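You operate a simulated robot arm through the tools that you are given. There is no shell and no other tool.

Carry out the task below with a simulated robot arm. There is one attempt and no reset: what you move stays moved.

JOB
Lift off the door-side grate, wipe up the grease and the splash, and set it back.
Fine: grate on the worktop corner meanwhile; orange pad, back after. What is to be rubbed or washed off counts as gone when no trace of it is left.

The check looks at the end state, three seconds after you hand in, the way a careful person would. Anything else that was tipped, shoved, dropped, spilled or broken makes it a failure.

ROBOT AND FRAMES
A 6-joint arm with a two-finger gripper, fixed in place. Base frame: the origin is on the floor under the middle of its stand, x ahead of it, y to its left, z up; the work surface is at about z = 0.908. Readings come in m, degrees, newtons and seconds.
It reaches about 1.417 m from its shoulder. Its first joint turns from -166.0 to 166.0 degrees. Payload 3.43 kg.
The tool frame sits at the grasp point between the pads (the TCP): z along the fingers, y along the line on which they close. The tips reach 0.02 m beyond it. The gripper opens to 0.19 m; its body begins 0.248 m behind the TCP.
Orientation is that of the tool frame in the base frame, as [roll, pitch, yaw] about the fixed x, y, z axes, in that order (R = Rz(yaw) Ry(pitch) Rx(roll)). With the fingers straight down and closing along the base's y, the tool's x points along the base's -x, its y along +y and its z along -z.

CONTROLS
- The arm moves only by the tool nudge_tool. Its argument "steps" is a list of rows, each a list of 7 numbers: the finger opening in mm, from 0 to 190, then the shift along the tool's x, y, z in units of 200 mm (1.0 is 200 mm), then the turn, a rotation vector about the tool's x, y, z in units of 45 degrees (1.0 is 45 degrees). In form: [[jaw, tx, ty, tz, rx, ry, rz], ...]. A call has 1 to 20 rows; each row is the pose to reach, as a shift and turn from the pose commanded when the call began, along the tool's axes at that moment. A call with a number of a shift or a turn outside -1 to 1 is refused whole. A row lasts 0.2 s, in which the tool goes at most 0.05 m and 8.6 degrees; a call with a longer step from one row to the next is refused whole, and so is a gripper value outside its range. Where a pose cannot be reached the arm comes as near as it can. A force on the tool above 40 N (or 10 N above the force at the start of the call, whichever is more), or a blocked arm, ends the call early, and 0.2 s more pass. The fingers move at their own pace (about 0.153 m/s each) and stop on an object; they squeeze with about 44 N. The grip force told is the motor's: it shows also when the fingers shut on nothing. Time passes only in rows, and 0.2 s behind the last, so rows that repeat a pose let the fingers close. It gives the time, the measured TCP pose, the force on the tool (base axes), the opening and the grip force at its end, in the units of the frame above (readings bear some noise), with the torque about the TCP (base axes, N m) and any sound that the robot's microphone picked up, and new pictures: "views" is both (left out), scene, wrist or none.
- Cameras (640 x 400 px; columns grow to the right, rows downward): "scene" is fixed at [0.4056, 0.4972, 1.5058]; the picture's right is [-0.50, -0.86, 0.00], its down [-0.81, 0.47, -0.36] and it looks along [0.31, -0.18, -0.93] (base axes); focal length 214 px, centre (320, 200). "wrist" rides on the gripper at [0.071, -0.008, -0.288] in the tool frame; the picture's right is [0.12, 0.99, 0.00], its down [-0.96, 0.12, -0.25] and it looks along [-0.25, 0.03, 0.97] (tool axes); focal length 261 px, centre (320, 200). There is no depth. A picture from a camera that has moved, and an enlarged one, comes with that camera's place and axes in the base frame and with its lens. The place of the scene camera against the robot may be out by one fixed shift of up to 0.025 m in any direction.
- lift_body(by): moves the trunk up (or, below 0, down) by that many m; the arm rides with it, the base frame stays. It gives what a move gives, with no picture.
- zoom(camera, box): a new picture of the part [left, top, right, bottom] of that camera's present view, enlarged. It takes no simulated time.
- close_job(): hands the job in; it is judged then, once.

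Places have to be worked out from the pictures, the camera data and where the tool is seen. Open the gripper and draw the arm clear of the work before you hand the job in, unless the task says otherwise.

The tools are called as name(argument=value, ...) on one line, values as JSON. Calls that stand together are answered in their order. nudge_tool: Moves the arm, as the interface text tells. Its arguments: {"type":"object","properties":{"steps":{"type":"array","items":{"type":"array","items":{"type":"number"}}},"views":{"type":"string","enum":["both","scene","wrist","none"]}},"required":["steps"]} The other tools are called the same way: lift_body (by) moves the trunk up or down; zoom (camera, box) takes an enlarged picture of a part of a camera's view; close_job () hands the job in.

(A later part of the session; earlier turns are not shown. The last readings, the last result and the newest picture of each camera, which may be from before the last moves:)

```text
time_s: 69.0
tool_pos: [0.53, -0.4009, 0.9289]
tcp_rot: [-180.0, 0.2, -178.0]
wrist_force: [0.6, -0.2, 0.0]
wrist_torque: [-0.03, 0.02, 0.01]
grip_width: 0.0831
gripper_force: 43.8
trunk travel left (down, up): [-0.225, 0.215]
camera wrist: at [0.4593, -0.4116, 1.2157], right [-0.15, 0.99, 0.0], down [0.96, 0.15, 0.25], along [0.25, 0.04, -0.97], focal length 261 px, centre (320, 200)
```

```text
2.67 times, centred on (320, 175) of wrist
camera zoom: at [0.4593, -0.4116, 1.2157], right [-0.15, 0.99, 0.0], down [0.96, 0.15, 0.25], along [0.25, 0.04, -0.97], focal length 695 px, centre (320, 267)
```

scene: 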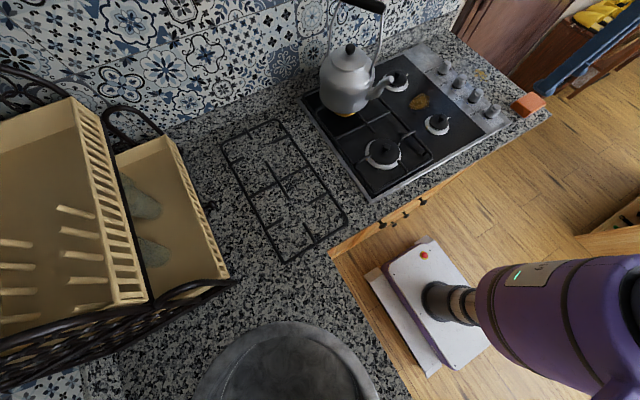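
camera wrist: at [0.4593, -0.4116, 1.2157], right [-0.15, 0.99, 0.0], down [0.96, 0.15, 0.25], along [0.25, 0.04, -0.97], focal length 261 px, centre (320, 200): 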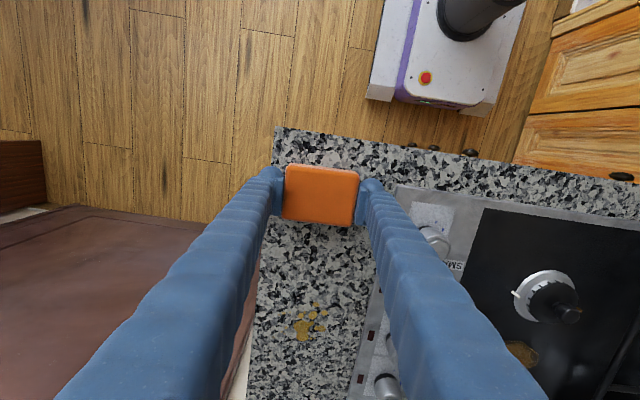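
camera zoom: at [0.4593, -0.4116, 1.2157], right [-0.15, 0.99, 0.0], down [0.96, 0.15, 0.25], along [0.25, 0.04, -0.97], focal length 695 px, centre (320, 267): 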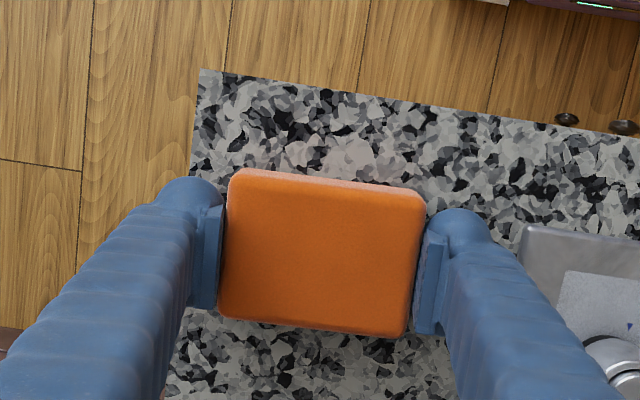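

The pad is gripped squarely at 83 mm with full force. I'll lift it 5 cm and carry it to just short of the splash at about (0.715, -0.385), keeping a steady squeeze.

nudge_tool(steps=[[70, 0, 0, -0.05, 0, 0, 0], [70, 0, 0, -0.15, 0, 0, 0], [70, 0, 0, -0.25, 0, 0, 0], [70, -0.15, 0.01, -0.25, 0, 0, 0], [70, -0.35, 0.03, -0.25, 0, 0, 0], [70, -0.55, 0.056, -0.25, 0, 0, 0], [70, -0.652, 0.056, -0.25, 0, 0, 0], [70, -0.652, 0.056, -0.25, 0, 0, 0]])

zoom(camera="wrist", box=[200, 120, 440, 270])

```text
time_s: 70.8
tool_pos: [0.6581, -0.386, 0.98]
tcp_rot: [-179.9, 0.3, -178.0]
wrist_force: [-1.0, 0.4, 0.0]
wrist_torque: [-0.01, -0.04, 0.03]
grip_width: 0.083
gripper_force: 43.8
trunk travel left (down, up): [-0.225, 0.215]
camera wrist: at [0.5868, -0.3962, 1.2669], right [-0.15, 0.99, 0.0], down [0.96, 0.15, 0.25], along [0.25, 0.04, -0.97], focal length 261 px, centre (320, 200)
```

scene: 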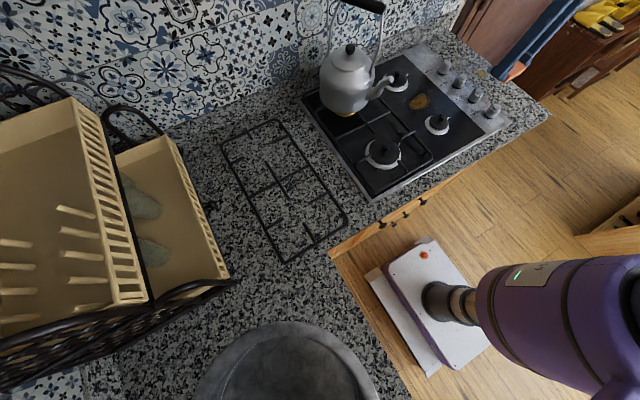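
wrist: 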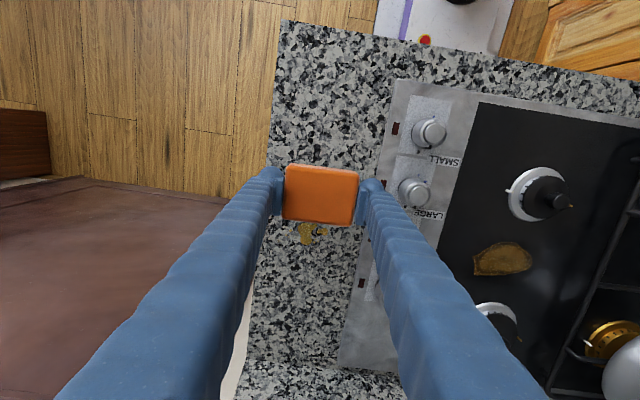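

```text
2.67 times, centred on (320, 195) of wrist
camera zoom: at [0.5868, -0.3962, 1.2669], right [-0.15, 0.99, 0.0], down [0.96, 0.15, 0.25], along [0.25, 0.04, -0.97], focal length 695 px, centre (320, 213)
```

zoom: 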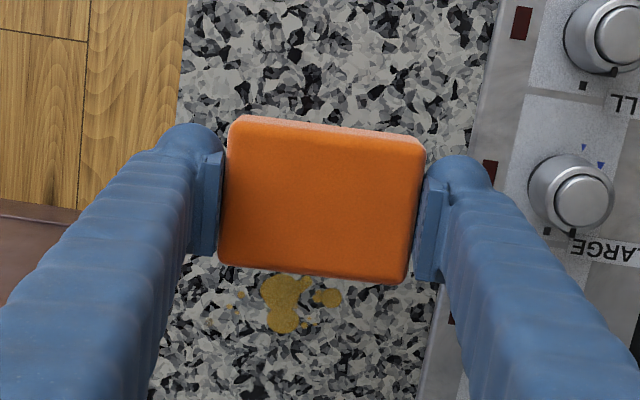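

The splash is visible just ahead of the pad, spanning about x 0.69–0.755 and y -0.436 to -0.36. I'll lower the pad onto clean worktop right before it with light pressure.

nudge_tool(steps=[[70, 0, 0, 0.1, 0, 0, 0], [70, 0, 0, 0.2, 0, 0, 0], [70, 0, 0, 0.24, 0, 0, 0], [70, 0, 0, 0.255, 0, 0, 0], [70, 0, 0, 0.262, 0, 0, 0], [70, 0, 0, 0.262, 0, 0, 0]], views="none")

```text
time_s: 72.2
tool_pos: [0.6601, -0.3865, 0.9288]
tcp_rot: [-179.8, 0.3, -178.1]
wrist_force: [3.5, -0.8, 22.1]
wrist_torque: [0.24, 0.18, -0.05]
grip_width: 0.0828
gripper_force: 43.8
trunk travel left (down, up): [-0.225, 0.215]
```

The pad is pressed down at about 20 N. I'll stroke forward across the splash, shift a lane toward -y and stroke back.

nudge_tool(steps=[[70, -0.1, 0, -0.002, 0, 0, 0], [70, -0.2, 0, -0.002, 0, 0, 0], [70, -0.3, 0, -0.002, 0, 0, 0], [70, -0.4, 0, -0.002, 0, 0, 0], [70, -0.5, 0, -0.002, 0, 0, 0], [70, -0.6, 0, -0.002, 0, 0, 0], [70, -0.6, -0.06, -0.002, 0, 0, 0], [70, -0.6, -0.12, -0.002, 0, 0, 0], [70, -0.5, -0.12, -0.002, 0, 0, 0], [70, -0.4, -0.12, -0.002, 0, 0, 0], [70, -0.3, -0.12, -0.002, 0, 0, 0], [70, -0.2, -0.12, -0.002, 0, 0, 0], [70, -0.1, -0.12, -0.002, 0, 0, 0], [70, 0, -0.12, -0.002, 0, 0, 0], [70, 0, -0.12, -0.002, 0, 0, 0]])

zoom(camera="wrist", box=[200, 120, 440, 270])

zoom(camera="scene", box=[430, 30, 590, 130])

```text
time_s: 75.4
tool_pos: [0.6575, -0.408, 0.9285]
tcp_rot: [180.0, 0.3, -178.1]
wrist_force: [3.0, 0.9, 18.7]
wrist_torque: [-0.2, -0.13, 0.0]
grip_width: 0.0833
gripper_force: 43.8
trunk travel left (down, up): [-0.225, 0.215]
camera wrist: at [0.5877, -0.4194, 1.215], right [-0.15, 0.99, 0.0], down [0.96, 0.15, 0.25], along [0.25, 0.04, -0.97], focal length 261 px, centre (320, 200)
```

scene: 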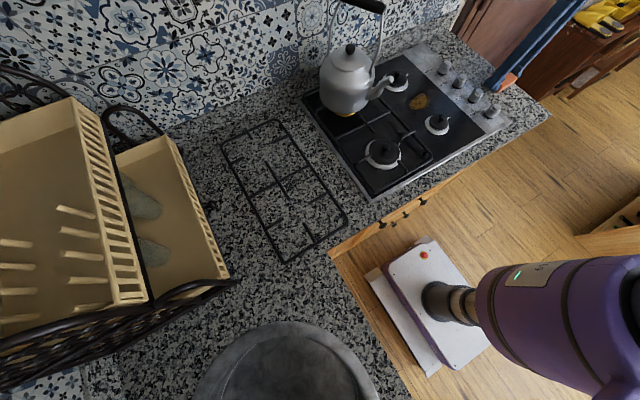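
wrist: 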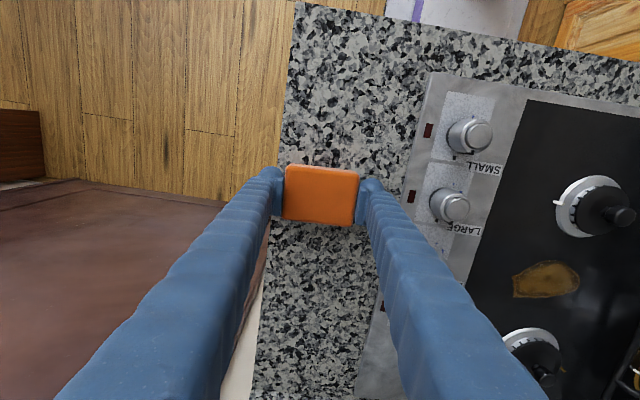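

```text
2.67 times, centred on (320, 195) of wrist
camera zoom: at [0.5877, -0.4194, 1.215], right [-0.15, 0.99, 0.0], down [0.96, 0.15, 0.25], along [0.25, 0.04, -0.97], focal length 695 px, centre (320, 213)
```

zoom: 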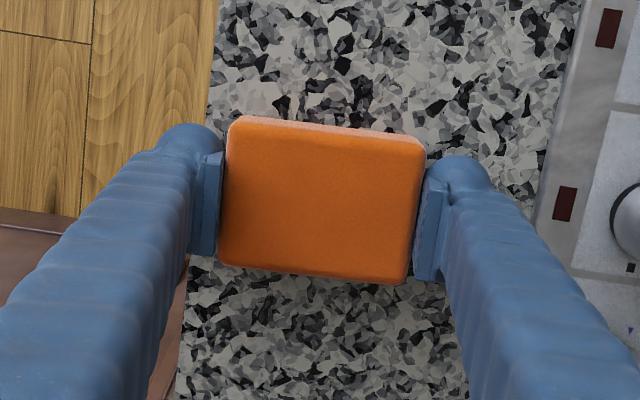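

```text
4.00 times, centred on (510, 80) of scene
camera zoom: at [0.4056, 0.4972, 1.5058], right [-0.5, -0.86, 0.0], down [-0.81, 0.47, -0.36], along [0.31, -0.18, -0.93], focal length 858 px, centre (-440, 680)
```

zoom: 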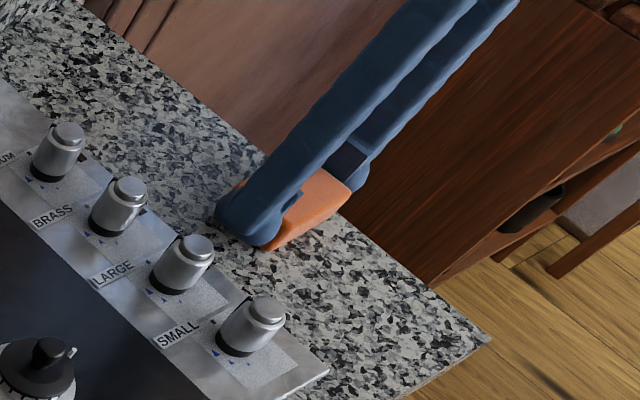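

The visible splash is gone. I'll do one more pass between the lanes to make sure no droplets remain.

nudge_tool(steps=[[70, -0.1, 0, 0, 0, 0, 0], [70, -0.2, 0, 0, 0, 0, 0], [70, -0.3, 0, 0, 0, 0, 0], [70, -0.4, 0, 0, 0, 0, 0], [70, -0.5, 0, 0, 0, 0, 0], [70, -0.62, 0, 0, 0, 0, 0], [70, -0.62, 0.07, 0, 0, 0, 0], [70, -0.5, 0.08, 0, 0, 0, 0], [70, -0.4, 0.08, 0, 0, 0, 0], [70, -0.3, 0.08, 0, 0, 0, 0], [70, -0.2, 0.08, 0, 0, 0, 0], [70, -0.1, 0.08, 0, 0, 0, 0], [70, 0, 0.08, 0, 0, 0, 0], [70, 0.1, 0.08, 0, 0, 0, 0], [70, 0.1, 0.08, -0.1, 0, 0, 0], [70, 0.1, 0.08, -0.3, 0, 0, 0], [70, 0.1, 0.08, -0.5, 0, 0, 0], [70, 0.1, 0.08, -0.5, 0, 0, 0]])

zoom(camera="wrist", box=[220, 160, 420, 360])

zoom(camera="scene", box=[430, 30, 590, 130])

```text
time_s: 79.2
tool_pos: [0.6375, -0.3925, 1.0271]
tcp_rot: [180.0, 0.2, -177.9]
wrist_force: [0.8, 1.4, -0.3]
wrist_torque: [-0.04, 0.01, 0.05]
grip_width: 0.0829
gripper_force: 43.8
trunk travel left (down, up): [-0.225, 0.215]
camera wrist: at [0.5665, -0.4039, 1.3136], right [-0.15, 0.99, 0.0], down [0.96, 0.15, 0.25], along [0.25, 0.04, -0.97], focal length 261 px, centre (320, 200)
```

scene: 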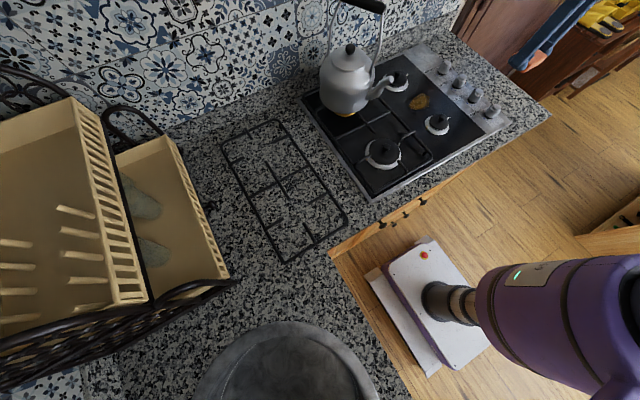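
wrist: 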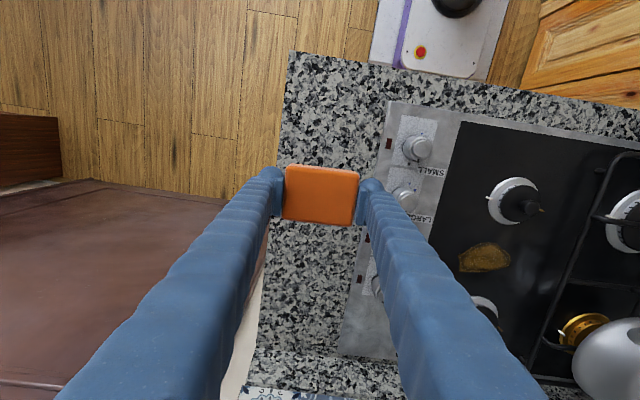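

```text
2.00 times, centred on (320, 260) of wrist
camera zoom: at [0.5665, -0.4039, 1.3136], right [-0.15, 0.99, 0.0], down [0.96, 0.15, 0.25], along [0.25, 0.04, -0.97], focal length 521 px, centre (320, 80)
```

zoom: 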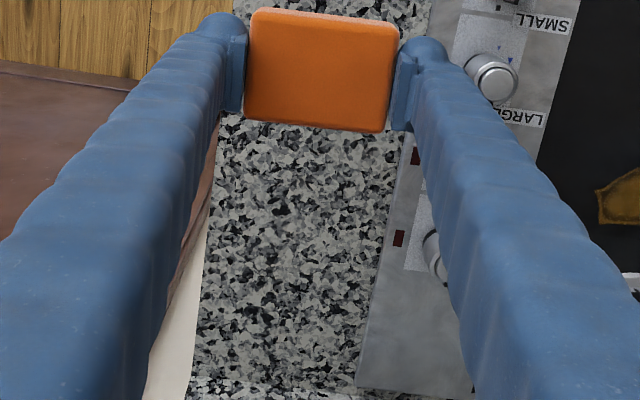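

```text
4.00 times, centred on (510, 80) of scene
camera zoom: at [0.4056, 0.4972, 1.5058], right [-0.5, -0.86, 0.0], down [-0.81, 0.47, -0.36], along [0.31, -0.18, -0.93], focal length 858 px, centre (-440, 680)
```

zoom: 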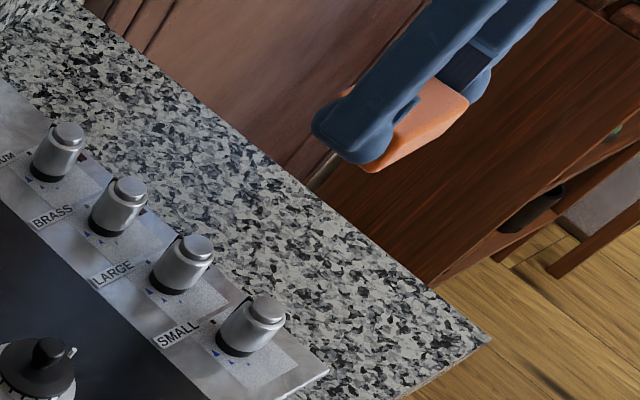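

The splash is gone. Next I carry the pad over the knobs at a safe height to the grease patch between the burners, near (0.727, -0.097).

nudge_tool(steps=[[70, -0.04, 0.15, 0, 0, 0, 0], [70, -0.1, 0.36, 0, 0, 0, 0], [70, -0.16, 0.57, 0, 0, 0, 0], [70, -0.22, 0.78, 0, 0, 0, 0], [70, -0.283, 0.94, 0, 0, 0, 0], [70, -0.283, 0.94, 0, 0, 0, 0]], views="none")

nudge_tool(steps=[[70, -0.06, 0.15, 0, 0, 0, 0], [70, -0.13, 0.33, 0, 0, 0, 0], [70, -0.19, 0.48, 0, 0, 0, 0], [70, -0.19, 0.48, 0, 0, 0, 0]])

zoom(camera="wrist", box=[200, 100, 460, 280])

```text
time_s: 80.6
tool_pos: [0.6893, -0.2042, 1.0281]
tcp_rot: [-180.0, 0.3, -177.9]
wrist_force: [-0.6, 0.5, 0.0]
wrist_torque: [-0.04, 0.0, 0.01]
grip_width: 0.0831
gripper_force: 44.0
trunk travel left (down, up): [-0.225, 0.215]
```

```text
time_s: 81.6
tool_pos: [0.7257, -0.1063, 1.0279]
tcp_rot: [180.0, 0.3, -178.0]
wrist_force: [-0.4, 0.2, 0.3]
wrist_torque: [-0.03, 0.0, 0.0]
grip_width: 0.0831
gripper_force: 44.5
trunk travel left (down, up): [-0.225, 0.215]
camera wrist: at [0.6533, -0.1169, 1.3143], right [-0.15, 0.99, 0.0], down [0.96, 0.15, 0.25], along [0.25, 0.04, -0.97], focal length 261 px, centre (320, 200)
```

scene: 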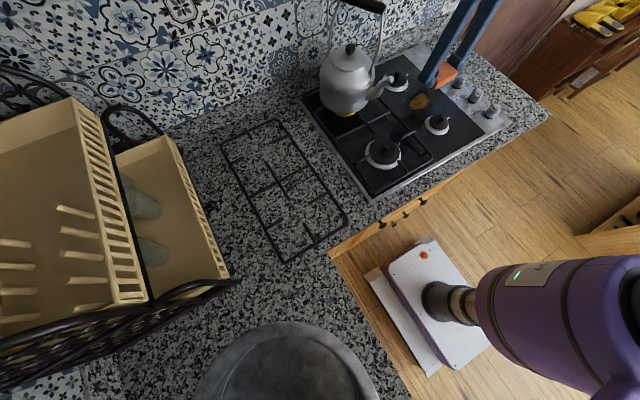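
wrist: 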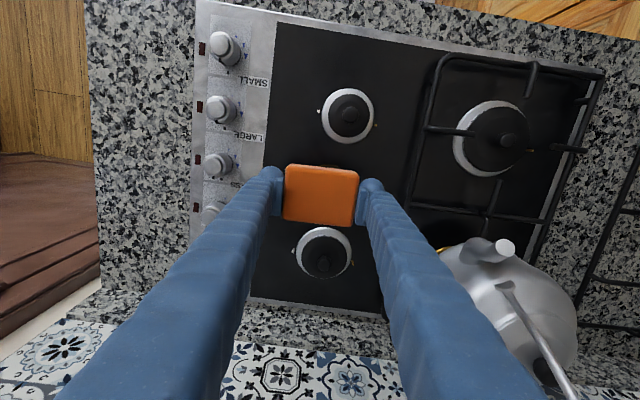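

```text
2.22 times, centred on (330, 190) of wrist
camera zoom: at [0.6533, -0.1169, 1.3143], right [-0.15, 0.99, 0.0], down [0.96, 0.15, 0.25], along [0.25, 0.04, -0.97], focal length 579 px, centre (298, 222)
```

zoom: 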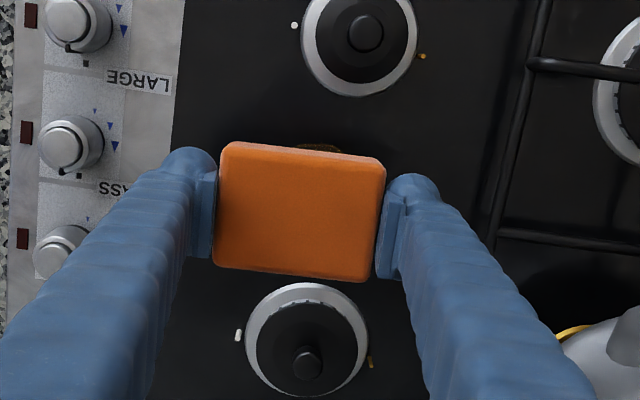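

The pad is above the grease, with the free window between the burner rings running x 0.665–0.80. I'll lower it onto the glass and feel for contact.

nudge_tool(steps=[[70, 0, 0, 0.15, 0, 0, 0], [70, 0, 0, 0.3, 0, 0, 0], [70, 0, 0, 0.4, 0, 0, 0], [70, 0, 0, 0.44, 0, 0, 0], [70, 0, 0, 0.455, 0, 0, 0], [70, 0, 0, 0.455, 0, 0, 0]], views="none")

```text
time_s: 83.0
tool_pos: [0.7264, -0.1076, 0.9369]
tcp_rot: [180.0, 0.2, -178.0]
wrist_force: [0.0, -0.2, -0.8]
wrist_torque: [-0.02, 0.03, 0.01]
grip_width: 0.0832
gripper_force: 43.3
trunk travel left (down, up): [-0.225, 0.215]
```

nudge_tool(steps=[[70, 0, 0, 0.007, 0, 0, 0], [70, 0, 0, 0.014, 0, 0, 0], [70, 0, 0, 0.014, 0, 0, 0]], views="none")

```text
time_s: 83.8
tool_pos: [0.7255, -0.1071, 0.9367]
tcp_rot: [-179.9, 0.5, -178.0]
wrist_force: [3.1, -5.9, 26.3]
wrist_torque: [-0.08, 0.22, 0.01]
grip_width: 0.083
gripper_force: 43.6
trunk travel left (down, up): [-0.225, 0.215]
```

The pad is pressed on the glass at about 26 N. I'll sweep a zig-zag over the whole grease area, staying between the burners and clear of the left grate.

nudge_tool(steps=[[70, -0.08, 0, -0.003, 0, 0, 0], [70, -0.15, 0, -0.003, 0, 0, 0], [70, -0.15, -0.08, -0.003, 0, 0, 0], [70, -0.05, -0.08, -0.003, 0, 0, 0], [70, 0.05, -0.08, -0.003, 0, 0, 0], [70, 0.12, -0.08, -0.003, 0, 0, 0], [70, 0.12, 0.03, -0.003, 0, 0, 0], [70, 0.02, 0.03, -0.003, 0, 0, 0], [70, -0.08, 0.03, -0.003, 0, 0, 0], [70, -0.15, 0.03, -0.003, 0, 0, 0], [70, -0.15, 0.13, -0.003, 0, 0, 0], [70, -0.05, 0.13, -0.003, 0, 0, 0], [70, 0.05, 0.13, -0.003, 0, 0, 0], [70, 0.12, 0.13, -0.003, 0, 0, 0], [70, 0.12, 0.23, -0.003, 0, 0, 0], [70, 0.02, 0.23, -0.003, 0, 0, 0], [70, -0.08, 0.23, -0.003, 0, 0, 0], [70, -0.15, 0.23, -0.003, 0, 0, 0], [70, -0.15, 0.1, -0.003, 0, 0, 0], [70, -0.15, 0.0, -0.003, 0, 0, 0]])

zoom(camera="scene", box=[370, 40, 510, 140])

zoom(camera="wrist", box=[200, 100, 460, 280])

```text
time_s: 88.0
tool_pos: [0.7552, -0.106, 0.9347]
tcp_rot: [-180.0, 0.3, -178.1]
wrist_force: [0.6, 2.1, 10.7]
wrist_torque: [0.1, -0.01, -0.14]
grip_width: 0.0832
gripper_force: 44.1
trunk travel left (down, up): [-0.225, 0.215]
camera wrist: at [0.6845, -0.1167, 1.2221], right [-0.15, 0.99, 0.0], down [0.96, 0.15, 0.25], along [0.25, 0.04, -0.97], focal length 261 px, centre (320, 200)
```

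scene: 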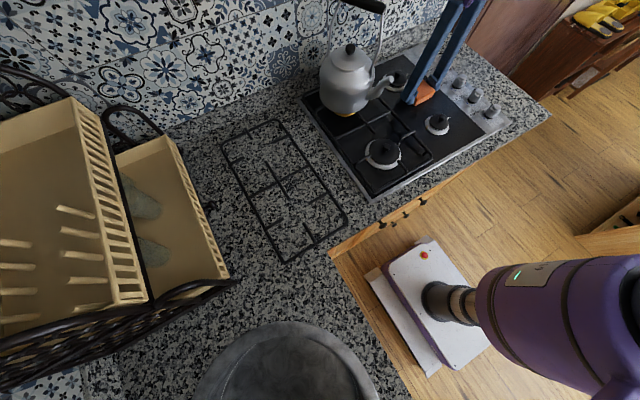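
wrist: 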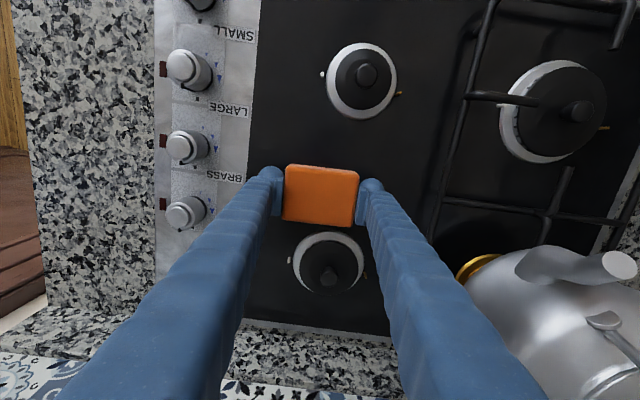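

```text
4.00 times, centred on (440, 90) of scene
camera zoom: at [0.4056, 0.4972, 1.5058], right [-0.5, -0.86, 0.0], down [-0.81, 0.47, -0.36], along [0.31, -0.18, -0.93], focal length 858 px, centre (-160, 640)
```

zoom: 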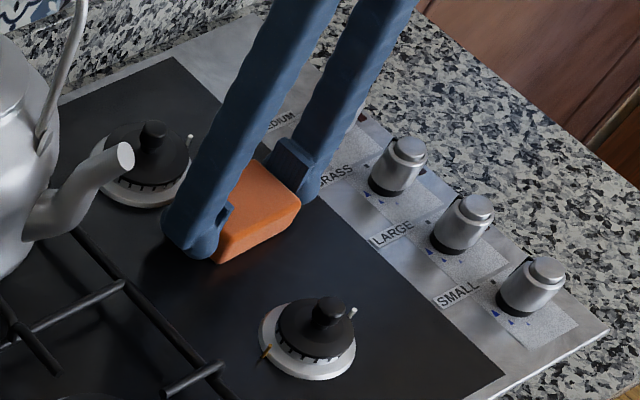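

```text
2.22 times, centred on (330, 190) of wrist
camera zoom: at [0.6845, -0.1167, 1.2221], right [-0.15, 0.99, 0.0], down [0.96, 0.15, 0.25], along [0.25, 0.04, -0.97], focal length 579 px, centre (298, 222)
```

zoom: 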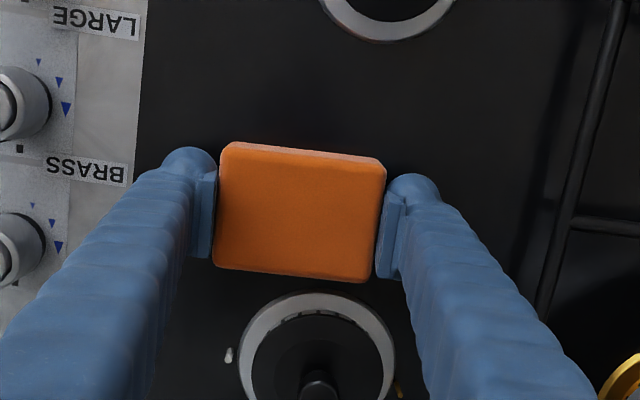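

The visible glass is clean. I'll do a second cross-direction pass with slightly firmer pressure, then lift off and inspect.

nudge_tool(steps=[[70, 0, -0.1, 0.004, 0, 0, 0], [70, 0, 0, 0.004, 0, 0, 0], [70, 0, 0.12, 0.004, 0, 0, 0], [70, 0, 0.23, 0.004, 0, 0, 0], [70, 0.12, 0.23, 0.004, 0, 0, 0], [70, 0.12, 0.1, 0.004, 0, 0, 0], [70, 0.12, -0.05, 0.004, 0, 0, 0], [70, 0.12, -0.1, 0.004, 0, 0, 0], [70, 0.26, -0.1, 0.004, 0, 0, 0], [70, 0.26, 0.03, 0.004, 0, 0, 0], [70, 0.26, 0.15, 0.004, 0, 0, 0], [70, 0.26, 0.23, 0.004, 0, 0, 0], [70, 0.13, 0.1, 0.004, 0, 0, 0], [70, 0.13, 0.0, 0.0, 0, 0, 0], [70, 0.13, 0.0, -0.1, 0, 0, 0], [70, 0.13, 0.0, -0.3, 0, 0, 0], [70, 0.13, -0.1, -0.5, 0, 0, 0], [70, 0.13, -0.3, -0.55, 0, 0, 0], [70, 0.13, -0.5, -0.55, 0, 0, 0], [70, 0.13, -0.6, -0.55, 0, 0, 0]])

zoom(camera="scene", box=[370, 40, 510, 140])

zoom(camera="wrist", box=[220, 80, 500, 280])

```text
time_s: 92.2
tool_pos: [0.7346, -0.2266, 1.0434]
tcp_rot: [180.0, 0.2, -178.0]
wrist_force: [-0.6, -0.6, 0.0]
wrist_torque: [0.04, 0.02, -0.03]
grip_width: 0.0832
gripper_force: 44.0
trunk travel left (down, up): [-0.225, 0.215]
camera wrist: at [0.6633, -0.2373, 1.3301], right [-0.15, 0.99, 0.0], down [0.96, 0.15, 0.25], along [0.25, 0.04, -0.97], focal length 261 px, centre (320, 200)
```

scene: 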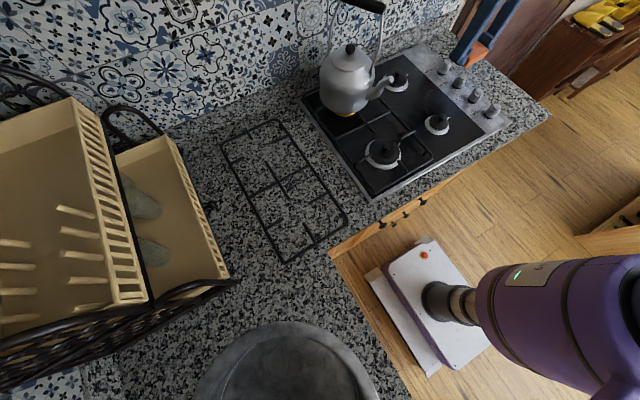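
wrist: 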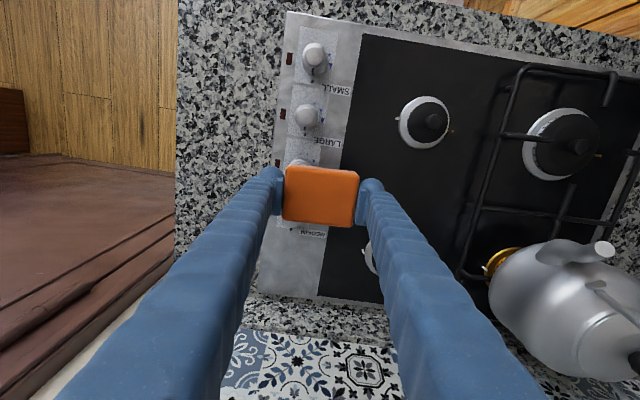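

```text
4.00 times, centred on (440, 90) of scene
camera zoom: at [0.4056, 0.4972, 1.5058], right [-0.5, -0.86, 0.0], down [-0.81, 0.47, -0.36], along [0.31, -0.18, -0.93], focal length 858 px, centre (-160, 640)
```

zoom: 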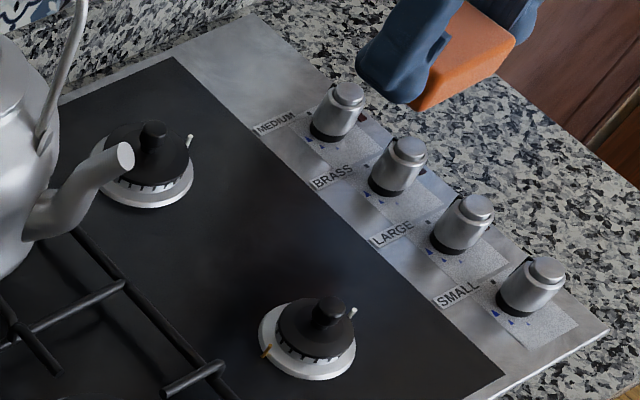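

```text
2.00 times, centred on (360, 180) of wrist
camera zoom: at [0.6633, -0.2373, 1.3301], right [-0.15, 0.99, 0.0], down [0.96, 0.15, 0.25], along [0.25, 0.04, -0.97], focal length 521 px, centre (240, 240)
```

zoom: 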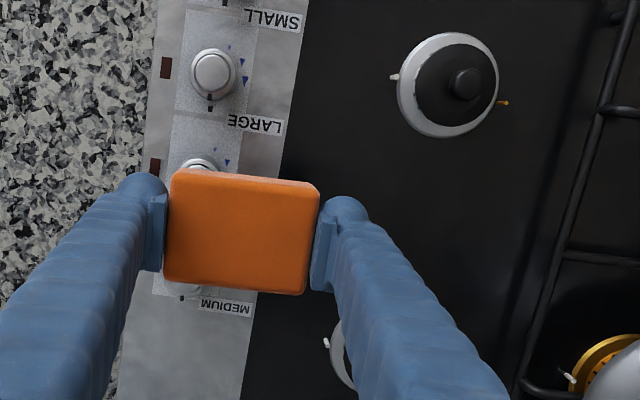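

The grease and splash are both gone. I'll take the pad back to its place at the front corner.

nudge_tool(steps=[[70, 0.12, -0.16, 0, 0, 0, 0], [70, 0.25, -0.34, 0, 0, 0, 0], [70, 0.38, -0.52, 0, 0, 0, 0], [70, 0.5, -0.68, 0, 0, 0, 0], [70, 0.63, -0.8385, 0, 0, 0, 0], [70, 0.63, -0.8385, 0, 0, 0, 0]], views="none")

```text
time_s: 93.6
tool_pos: [0.6124, -0.3998, 1.0435]
tcp_rot: [180.0, 0.3, -178.0]
wrist_force: [-0.5, 0.2, -1.7]
wrist_torque: [0.07, 0.01, 0.02]
grip_width: 0.0832
gripper_force: 43.9
trunk travel left (down, up): [-0.225, 0.215]
```

nudge_tool(steps=[[70, 0.15, 0.01, 0, 0, 0, 0], [70, 0.3, 0.02, 0, 0, 0, 0], [70, 0.4115, 0.021, 0.05, 0, 0, 0], [70, 0.4115, 0.021, 0.2, 0, 0, 0], [70, 0.4115, 0.021, 0.35, 0, 0, 0], [70, 0.4115, 0.021, 0.48, 0, 0, 0], [70, 0.4115, 0.021, 0.545, 0, 0, 0], [70, 0.4115, 0.021, 0.56, 0, 0, 0], [70, 0.4115, 0.021, 0.56, 0, 0, 0]])

zoom(camera="scene", box=[490, 60, 570, 130])

```text
time_s: 95.6
tool_pos: [0.5331, -0.3986, 0.9319]
tcp_rot: [180.0, 0.3, -177.9]
wrist_force: [-0.5, -0.4, -0.5]
wrist_torque: [0.0, 0.0, 0.01]
grip_width: 0.0832
gripper_force: 43.3
trunk travel left (down, up): [-0.225, 0.215]
camera wrist: at [0.4609, -0.4083, 1.2184], right [-0.15, 0.99, 0.0], down [0.96, 0.15, 0.25], along [0.25, 0.04, -0.97], focal length 261 px, centre (320, 200)
```

scene: 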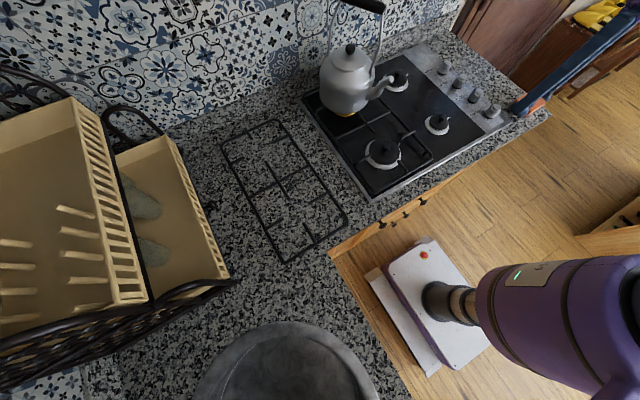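
wrist: 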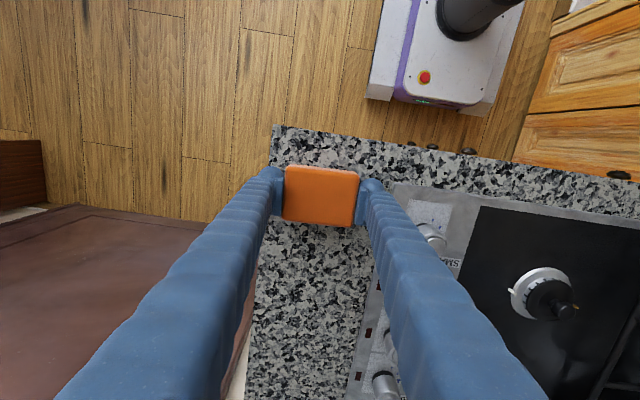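

```text
5.71 times, centred on (530, 95) of scene
camera zoom: at [0.4056, 0.4972, 1.5058], right [-0.5, -0.86, 0.0], down [-0.81, 0.47, -0.36], along [0.31, -0.18, -0.93], focal length 1226 px, centre (-880, 800)
```

zoom: 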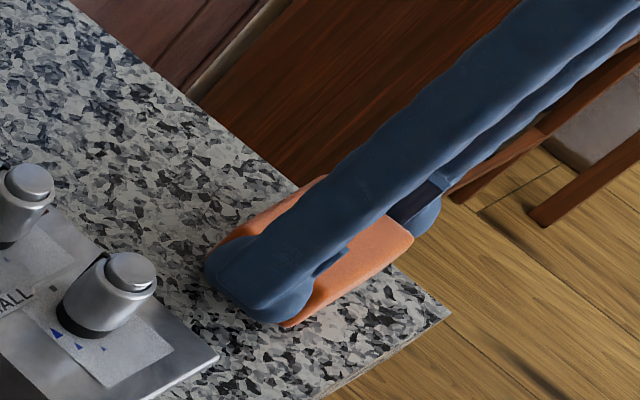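

The pad is above its original spot. I'll lower the last 3 mm, release gently, and rise.

nudge_tool(steps=[[70, 0.008, 0, 0.006, 0, 0, 0], [70, 0.008, 0, 0.013, 0, 0, 0], [78, 0.008, 0, 0.013, 0, 0, 0], [84, 0.008, 0, 0.012, 0, 0, 0], [88, 0.008, 0, 0.01, 0, 0, 0], [94, 0.008, 0, 0.01, 0, 0, 0], [102, 0.008, 0, 0.01, 0, 0, 0], [104, 0.008, 0, -0.1, 0, 0, 0], [104, 0.008, 0, -0.3, 0, 0, 0], [104, 0.008, 0, -0.53, 0, 0, 0], [104, 0.008, 0, -0.76, 0, 0, 0], [104, 0.008, 0, -0.98, 0, 0, 0]])

zoom(camera="scene", box=[490, 60, 570, 130])

zoom(camera="scene", box=[430, 30, 590, 130])

```text
time_s: 98.2
tool_pos: [0.5269, -0.3973, 1.1273]
tcp_rot: [180.0, 0.3, -178.0]
wrist_force: [-0.6, 0.4, 0.0]
wrist_torque: [0.01, 0.0, 0.01]
grip_width: 0.1037
gripper_force: 0.1
trunk travel left (down, up): [-0.225, 0.215]
camera wrist: at [0.4553, -0.4078, 1.4143], right [-0.15, 0.99, 0.0], down [0.96, 0.15, 0.25], along [0.25, 0.04, -0.97], focal length 261 px, centre (320, 200)
```

scene: 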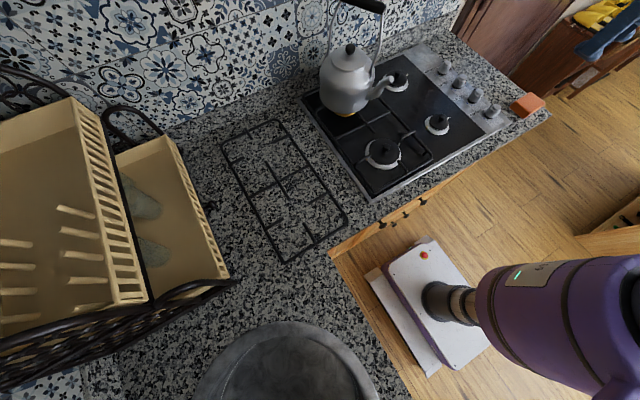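
wrist: 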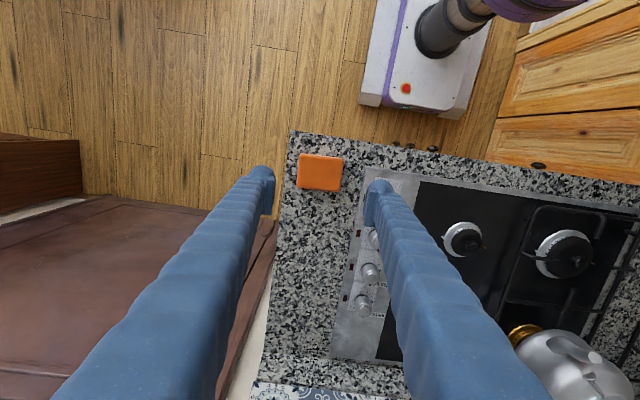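

```text
5.71 times, centred on (530, 95) of scene
camera zoom: at [0.4056, 0.4972, 1.5058], right [-0.5, -0.86, 0.0], down [-0.81, 0.47, -0.36], along [0.31, -0.18, -0.93], focal length 1226 px, centre (-880, 800)
```

zoom: 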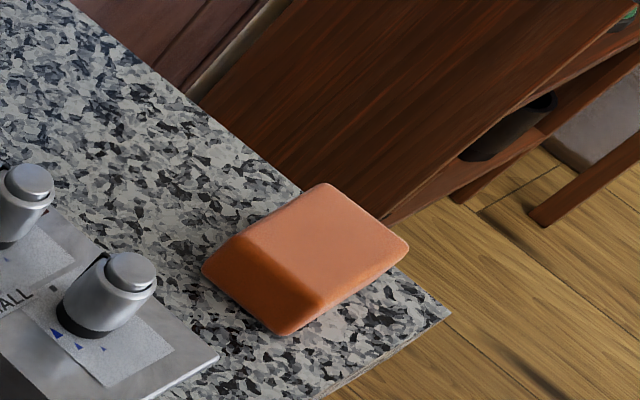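

```text
4.00 times, centred on (510, 80) of scene
camera zoom: at [0.4056, 0.4972, 1.5058], right [-0.5, -0.86, 0.0], down [-0.81, 0.47, -0.36], along [0.31, -0.18, -0.93], focal length 858 px, centre (-440, 680)
```

zoom: 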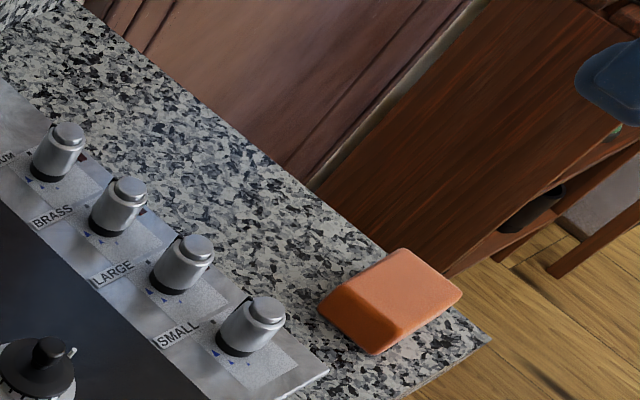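

The pad is back in its place. Next I return to the left grate to finish restoring the kettle's position, travelling along the front at a safe height.

nudge_tool(steps=[[100, -0.05, 0.15, -0.12, 0, 0, 0], [80, -0.1, 0.37, -0.25, 0, 0, 0], [60, -0.15, 0.6, -0.32, 0, 0, 0], [50, -0.2, 0.82, -0.32, 0, 0, 0], [50, -0.2, 1.0, -0.32, 0, 0, 0]], views="none")

nudge_tool(steps=[[50, 0, 0.2, 0, 0, 0, 0], [50, 0, 0.43, 0, 0, 0, 0], [50, 0, 0.66, 0, 0, 0, 0], [50, 0, 0.88, 0, 0, 0, 0], [50, 0, 1.0, 0, 0, 0, 0]], views="none")

nudge_tool(steps=[[50, 0, 0.2, 0, 0, 0, 0], [50, 0, 0.43, 0, 0, 0, 0], [50, 0, 0.66, 0, 0, 0, 0], [50, 0, 0.88, 0, 0, 0, 0], [50, 0, 1.0, 0, 0, 0, 0]], views="none")

```text
refused: row 2 steps farther than a row can; nothing moved
```

```text
time_s: 99.4
tool_pos: [0.5205, -0.1967, 1.1269]
tcp_rot: [-180.0, 0.3, -177.9]
wrist_force: [0.6, 0.2, 0.6]
wrist_torque: [-0.08, -0.01, 0.0]
grip_width: 0.05
gripper_force: 0.1
trunk travel left (down, up): [-0.225, 0.215]
```

```text
time_s: 100.6
tool_pos: [0.5143, 0.0036, 1.1275]
tcp_rot: [-180.0, 0.2, -178.0]
wrist_force: [-0.2, -0.4, 0.3]
wrist_torque: [-0.08, 0.02, -0.02]
grip_width: 0.0502
gripper_force: 0.1
trunk travel left (down, up): [-0.225, 0.215]
```

nudge_tool(steps=[[50, -0.05, 0.18, -0.08, 0, 0, 0.02], [50, -0.1, 0.38, -0.12, 0, 0, 0.04], [50, -0.15, 0.58, -0.12, 0, 0, 0.04], [50, -0.2, 0.78, -0.12, 0, 0, 0.04], [50, -0.25, 0.97, -0.12, 0, 0, 0.04], [50, -0.25, 0.97, -0.12, 0, 0, 0.04]], views="none")

```text
time_s: 102.0
tool_pos: [0.559, 0.2004, 1.1523]
tcp_rot: [180.0, 0.3, -179.8]
wrist_force: [0.6, 0.1, 0.5]
wrist_torque: [-0.07, -0.02, -0.01]
grip_width: 0.0501
gripper_force: 0.0
trunk travel left (down, up): [-0.225, 0.215]
```

nudge_tool(steps=[[50, -0.05, 0.18, 0, 0, 0, 0], [50, -0.2, 0.28, 0, 0, 0, 0], [50, -0.4, 0.28, 0.05, 0, 0, 0], [50, -0.605, 0.28, 0.1, 0, 0, 0], [50, -0.605, 0.28, 0.3, 0, 0, 0], [50, -0.605, 0.28, 0.5, 0, 0, 0], [50, -0.605, 0.28, 0.7, 0, 0, 0], [50, -0.605, 0.28, 0.77, 0, 0, 0], [50, -0.605, 0.28, 0.77, 0, 0, 0]])

zoom(camera="wrist", box=[200, 100, 440, 260])

```text
time_s: 104.0
tool_pos: [0.6811, 0.2539, 0.9974]
tcp_rot: [-179.9, 0.3, -179.9]
wrist_force: [-0.4, 0.5, 0.0]
wrist_torque: [0.01, -0.01, -0.01]
grip_width: 0.05
gripper_force: 0.1
trunk travel left (down, up): [-0.225, 0.215]
camera wrist: at [0.6081, 0.245, 1.2847], right [-0.12, 0.99, 0.0], down [0.96, 0.12, 0.25], along [0.25, 0.03, -0.97], focal length 261 px, centre (320, 200)
```

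scene: 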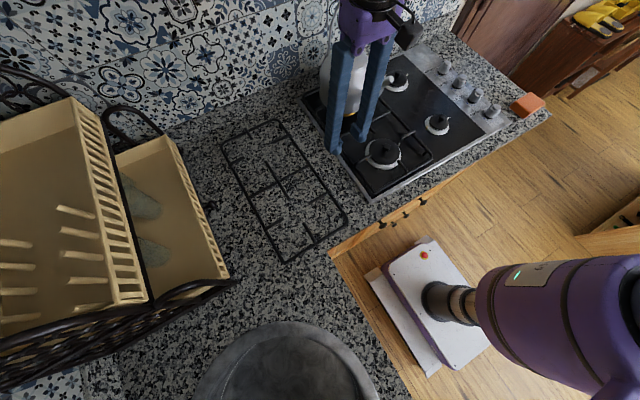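
wrist: 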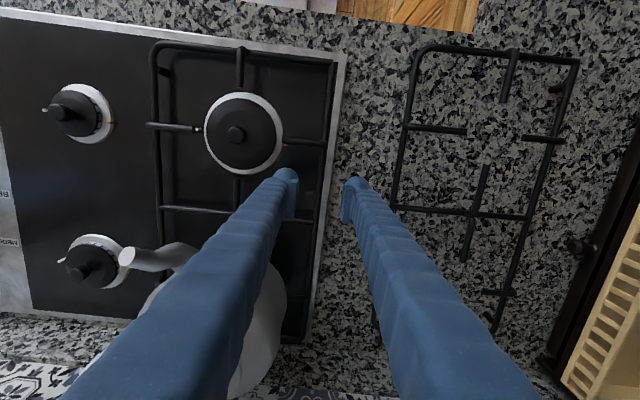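

```text
2.50 times, centred on (320, 180) of wrist
camera zoom: at [0.6081, 0.245, 1.2847], right [-0.12, 0.99, 0.0], down [0.96, 0.12, 0.25], along [0.25, 0.03, -0.97], focal length 652 px, centre (320, 250)
```

zoom: 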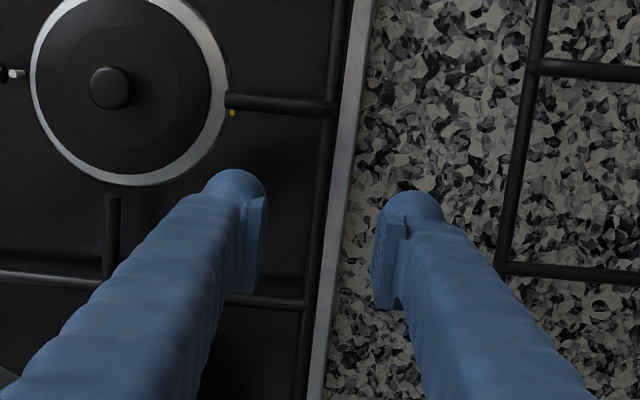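

The gap between bar and panel edge shows the earlier drag moved the grate only about 3 mm; the rest was flex. I'll grip the bar again and draw it further in small steps, watching the actual gap.

nudge_tool(steps=[[50, 0, -0.007, 0.1, 0, 0, 0], [50, 0, -0.007, 0.2, 0, 0, 0], [50, 0, -0.007, 0.26, 0, 0, 0], [50, 0, -0.007, 0.275, 0, 0, 0], [40, 0, -0.007, 0.275, 0, 0, 0], [20, 0, -0.007, 0.275, 0, 0, 0], [0, 0, -0.007, 0.275, 0, 0, 0], [0, 0, -0.007, 0.275, 0, 0, 0]], views="wrist")

zoom(camera="wrist", box=[280, 20, 400, 180])

zoom(camera="scene", box=[340, 100, 460, 200])

```text
time_s: 105.7
tool_pos: [0.6814, 0.2537, 0.9507]
tcp_rot: [179.8, 0.7, -179.7]
wrist_force: [-7.7, -1.7, 25.0]
wrist_torque: [-0.1, 0.41, 0.07]
grip_width: 0.0061
gripper_force: 34.4
trunk travel left (down, up): [-0.225, 0.215]
stopped in row 8: the force on the tool passed its limit at 46 N (the readings are from after the stop); the commanded pose is now the measured one
camera wrist: at [0.6067, 0.2438, 1.2366], right [-0.12, 0.99, 0.0], down [0.96, 0.12, 0.26], along [0.26, 0.03, -0.97], focal length 261 px, centre (320, 200)
```

wrist: 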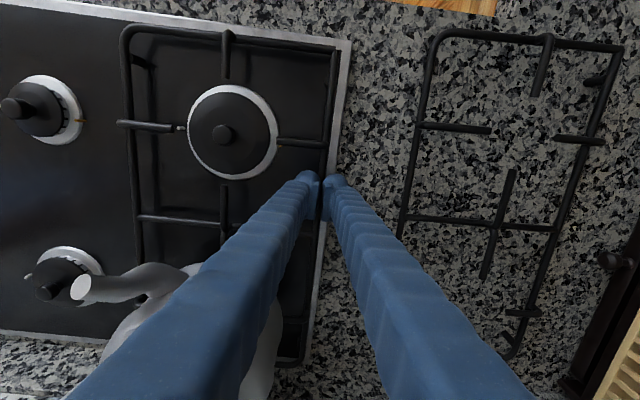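

```text
2.50 times, centred on (340, 100) of wrist
camera zoom: at [0.6067, 0.2438, 1.2366], right [-0.12, 0.99, 0.0], down [0.96, 0.12, 0.26], along [0.26, 0.03, -0.97], focal length 652 px, centre (270, 450)
```

zoom: 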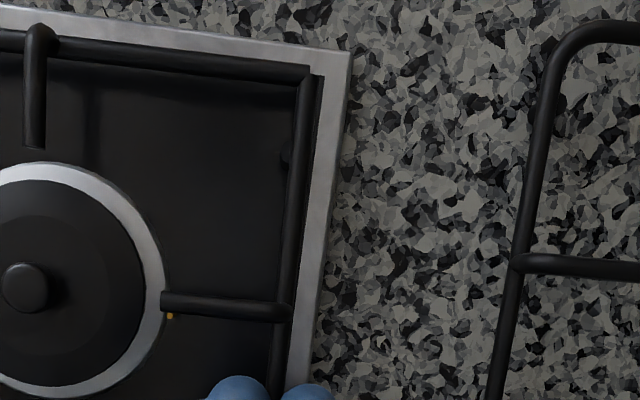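

```text
4.00 times, centred on (400, 150) of scene
camera zoom: at [0.4056, 0.4972, 1.5058], right [-0.5, -0.86, 0.0], down [-0.81, 0.47, -0.36], along [0.31, -0.18, -0.93], focal length 858 px, centre (0, 400)
```

zoom: 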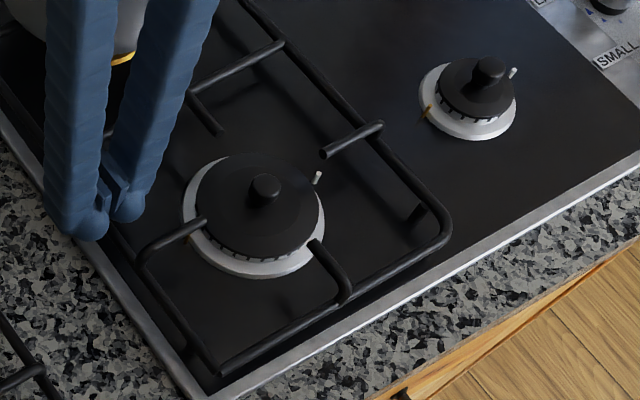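

The tips were only pinching the top of the bar, which sits lower than I assumed, and that explains the slips. I'll lift slightly, open, go down to z≈0.9365 as with the other grate, and close there.

nudge_tool(steps=[[10, 0, 0, -0.03, 0, 0, 0], [40, 0, 0, -0.08, 0, 0, 0], [40, 0, 0, -0.08, 0, -0.015, 0], [40, 0, 0, -0.03, 0, -0.015, 0], [40, 0, 0, 0.03, 0, -0.015, 0], [40, 0, 0, 0.07, 0, -0.015, 0], [40, 0, 0, 0.07, 0, -0.015, 0]], views="wrist")

zoom(camera="wrist", box=[220, 100, 420, 240])

```text
time_s: 107.3
tool_pos: [0.6821, 0.2536, 0.9341]
tcp_rot: [179.9, 1.2, -179.8]
wrist_force: [0.8, -0.1, 0.3]
wrist_torque: [0.0, -0.01, -0.03]
grip_width: 0.0403
gripper_force: 0.1
trunk travel left (down, up): [-0.225, 0.215]
camera wrist: at [0.6063, 0.2449, 1.2194], right [-0.12, 0.99, 0.0], down [0.96, 0.12, 0.27], along [0.27, 0.03, -0.96], focal length 261 px, centre (320, 200)
```

wrist: 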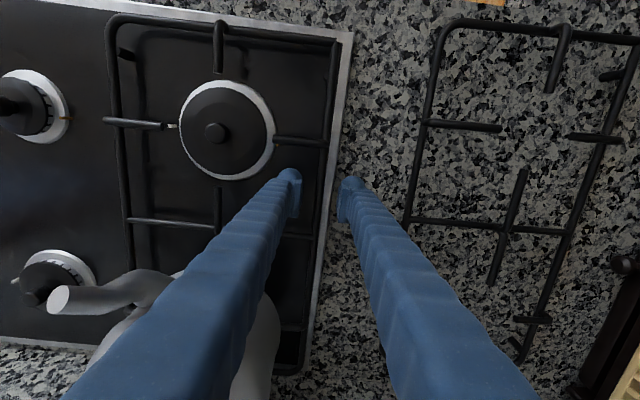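

```text
2.86 times, centred on (320, 170) of wrist
camera zoom: at [0.6063, 0.2449, 1.2194], right [-0.12, 0.99, 0.0], down [0.96, 0.12, 0.27], along [0.27, 0.03, -0.96], focal length 745 px, centre (320, 286)
```

zoom: 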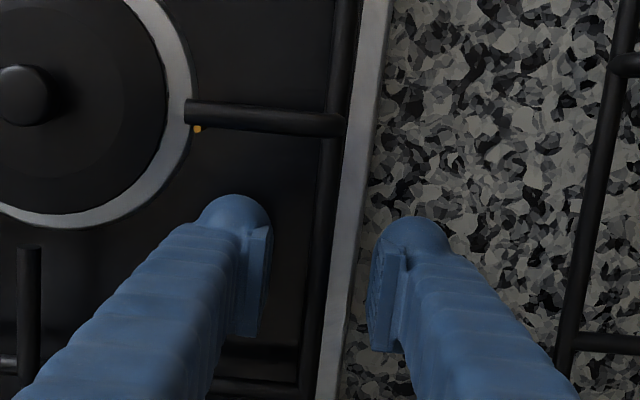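

Now the fingers straddle the bar properly at z 0.934. I'll level the tool and close.

nudge_tool(steps=[[40, 0, 0, 0, 0, 0.027, 0], [30, 0, 0, 0, 0, 0.027, 0], [15, 0, 0, 0, 0, 0.027, 0], [0, 0, 0, 0, 0, 0.027, 0], [0, 0, 0, 0, 0, 0.027, 0]], views="wrist")

zoom(camera="wrist", box=[280, 20, 400, 180])

```text
time_s: 108.5
tool_pos: [0.6821, 0.2535, 0.9335]
tcp_rot: [179.9, 0.0, -179.7]
wrist_force: [-0.3, -2.1, 0.4]
wrist_torque: [-0.03, -0.04, 0.57]
grip_width: 0.0083
gripper_force: 41.9
trunk travel left (down, up): [-0.225, 0.215]
camera wrist: at [0.6123, 0.2442, 1.2208], right [-0.12, 0.99, 0.0], down [0.96, 0.12, 0.25], along [0.25, 0.03, -0.97], focal length 261 px, centre (320, 200)
```

wrist: 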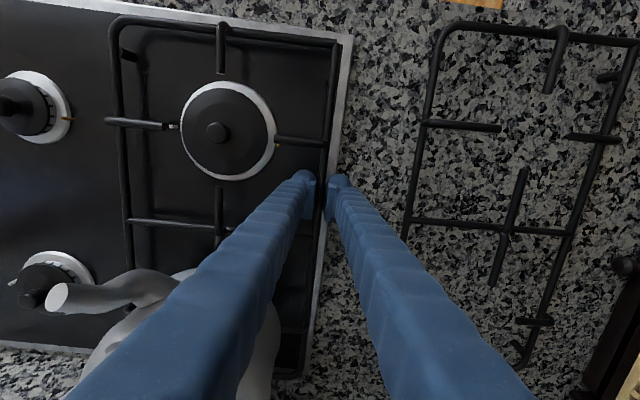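

```text
2.50 times, centred on (340, 100) of wrist
camera zoom: at [0.6123, 0.2442, 1.2208], right [-0.12, 0.99, 0.0], down [0.96, 0.12, 0.25], along [0.25, 0.03, -0.97], focal length 652 px, centre (270, 450)
```

zoom: 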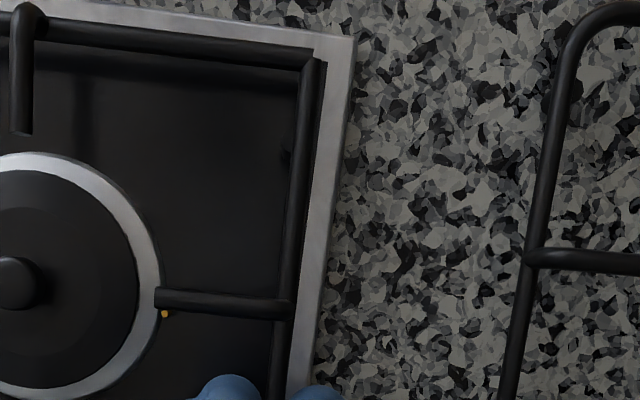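

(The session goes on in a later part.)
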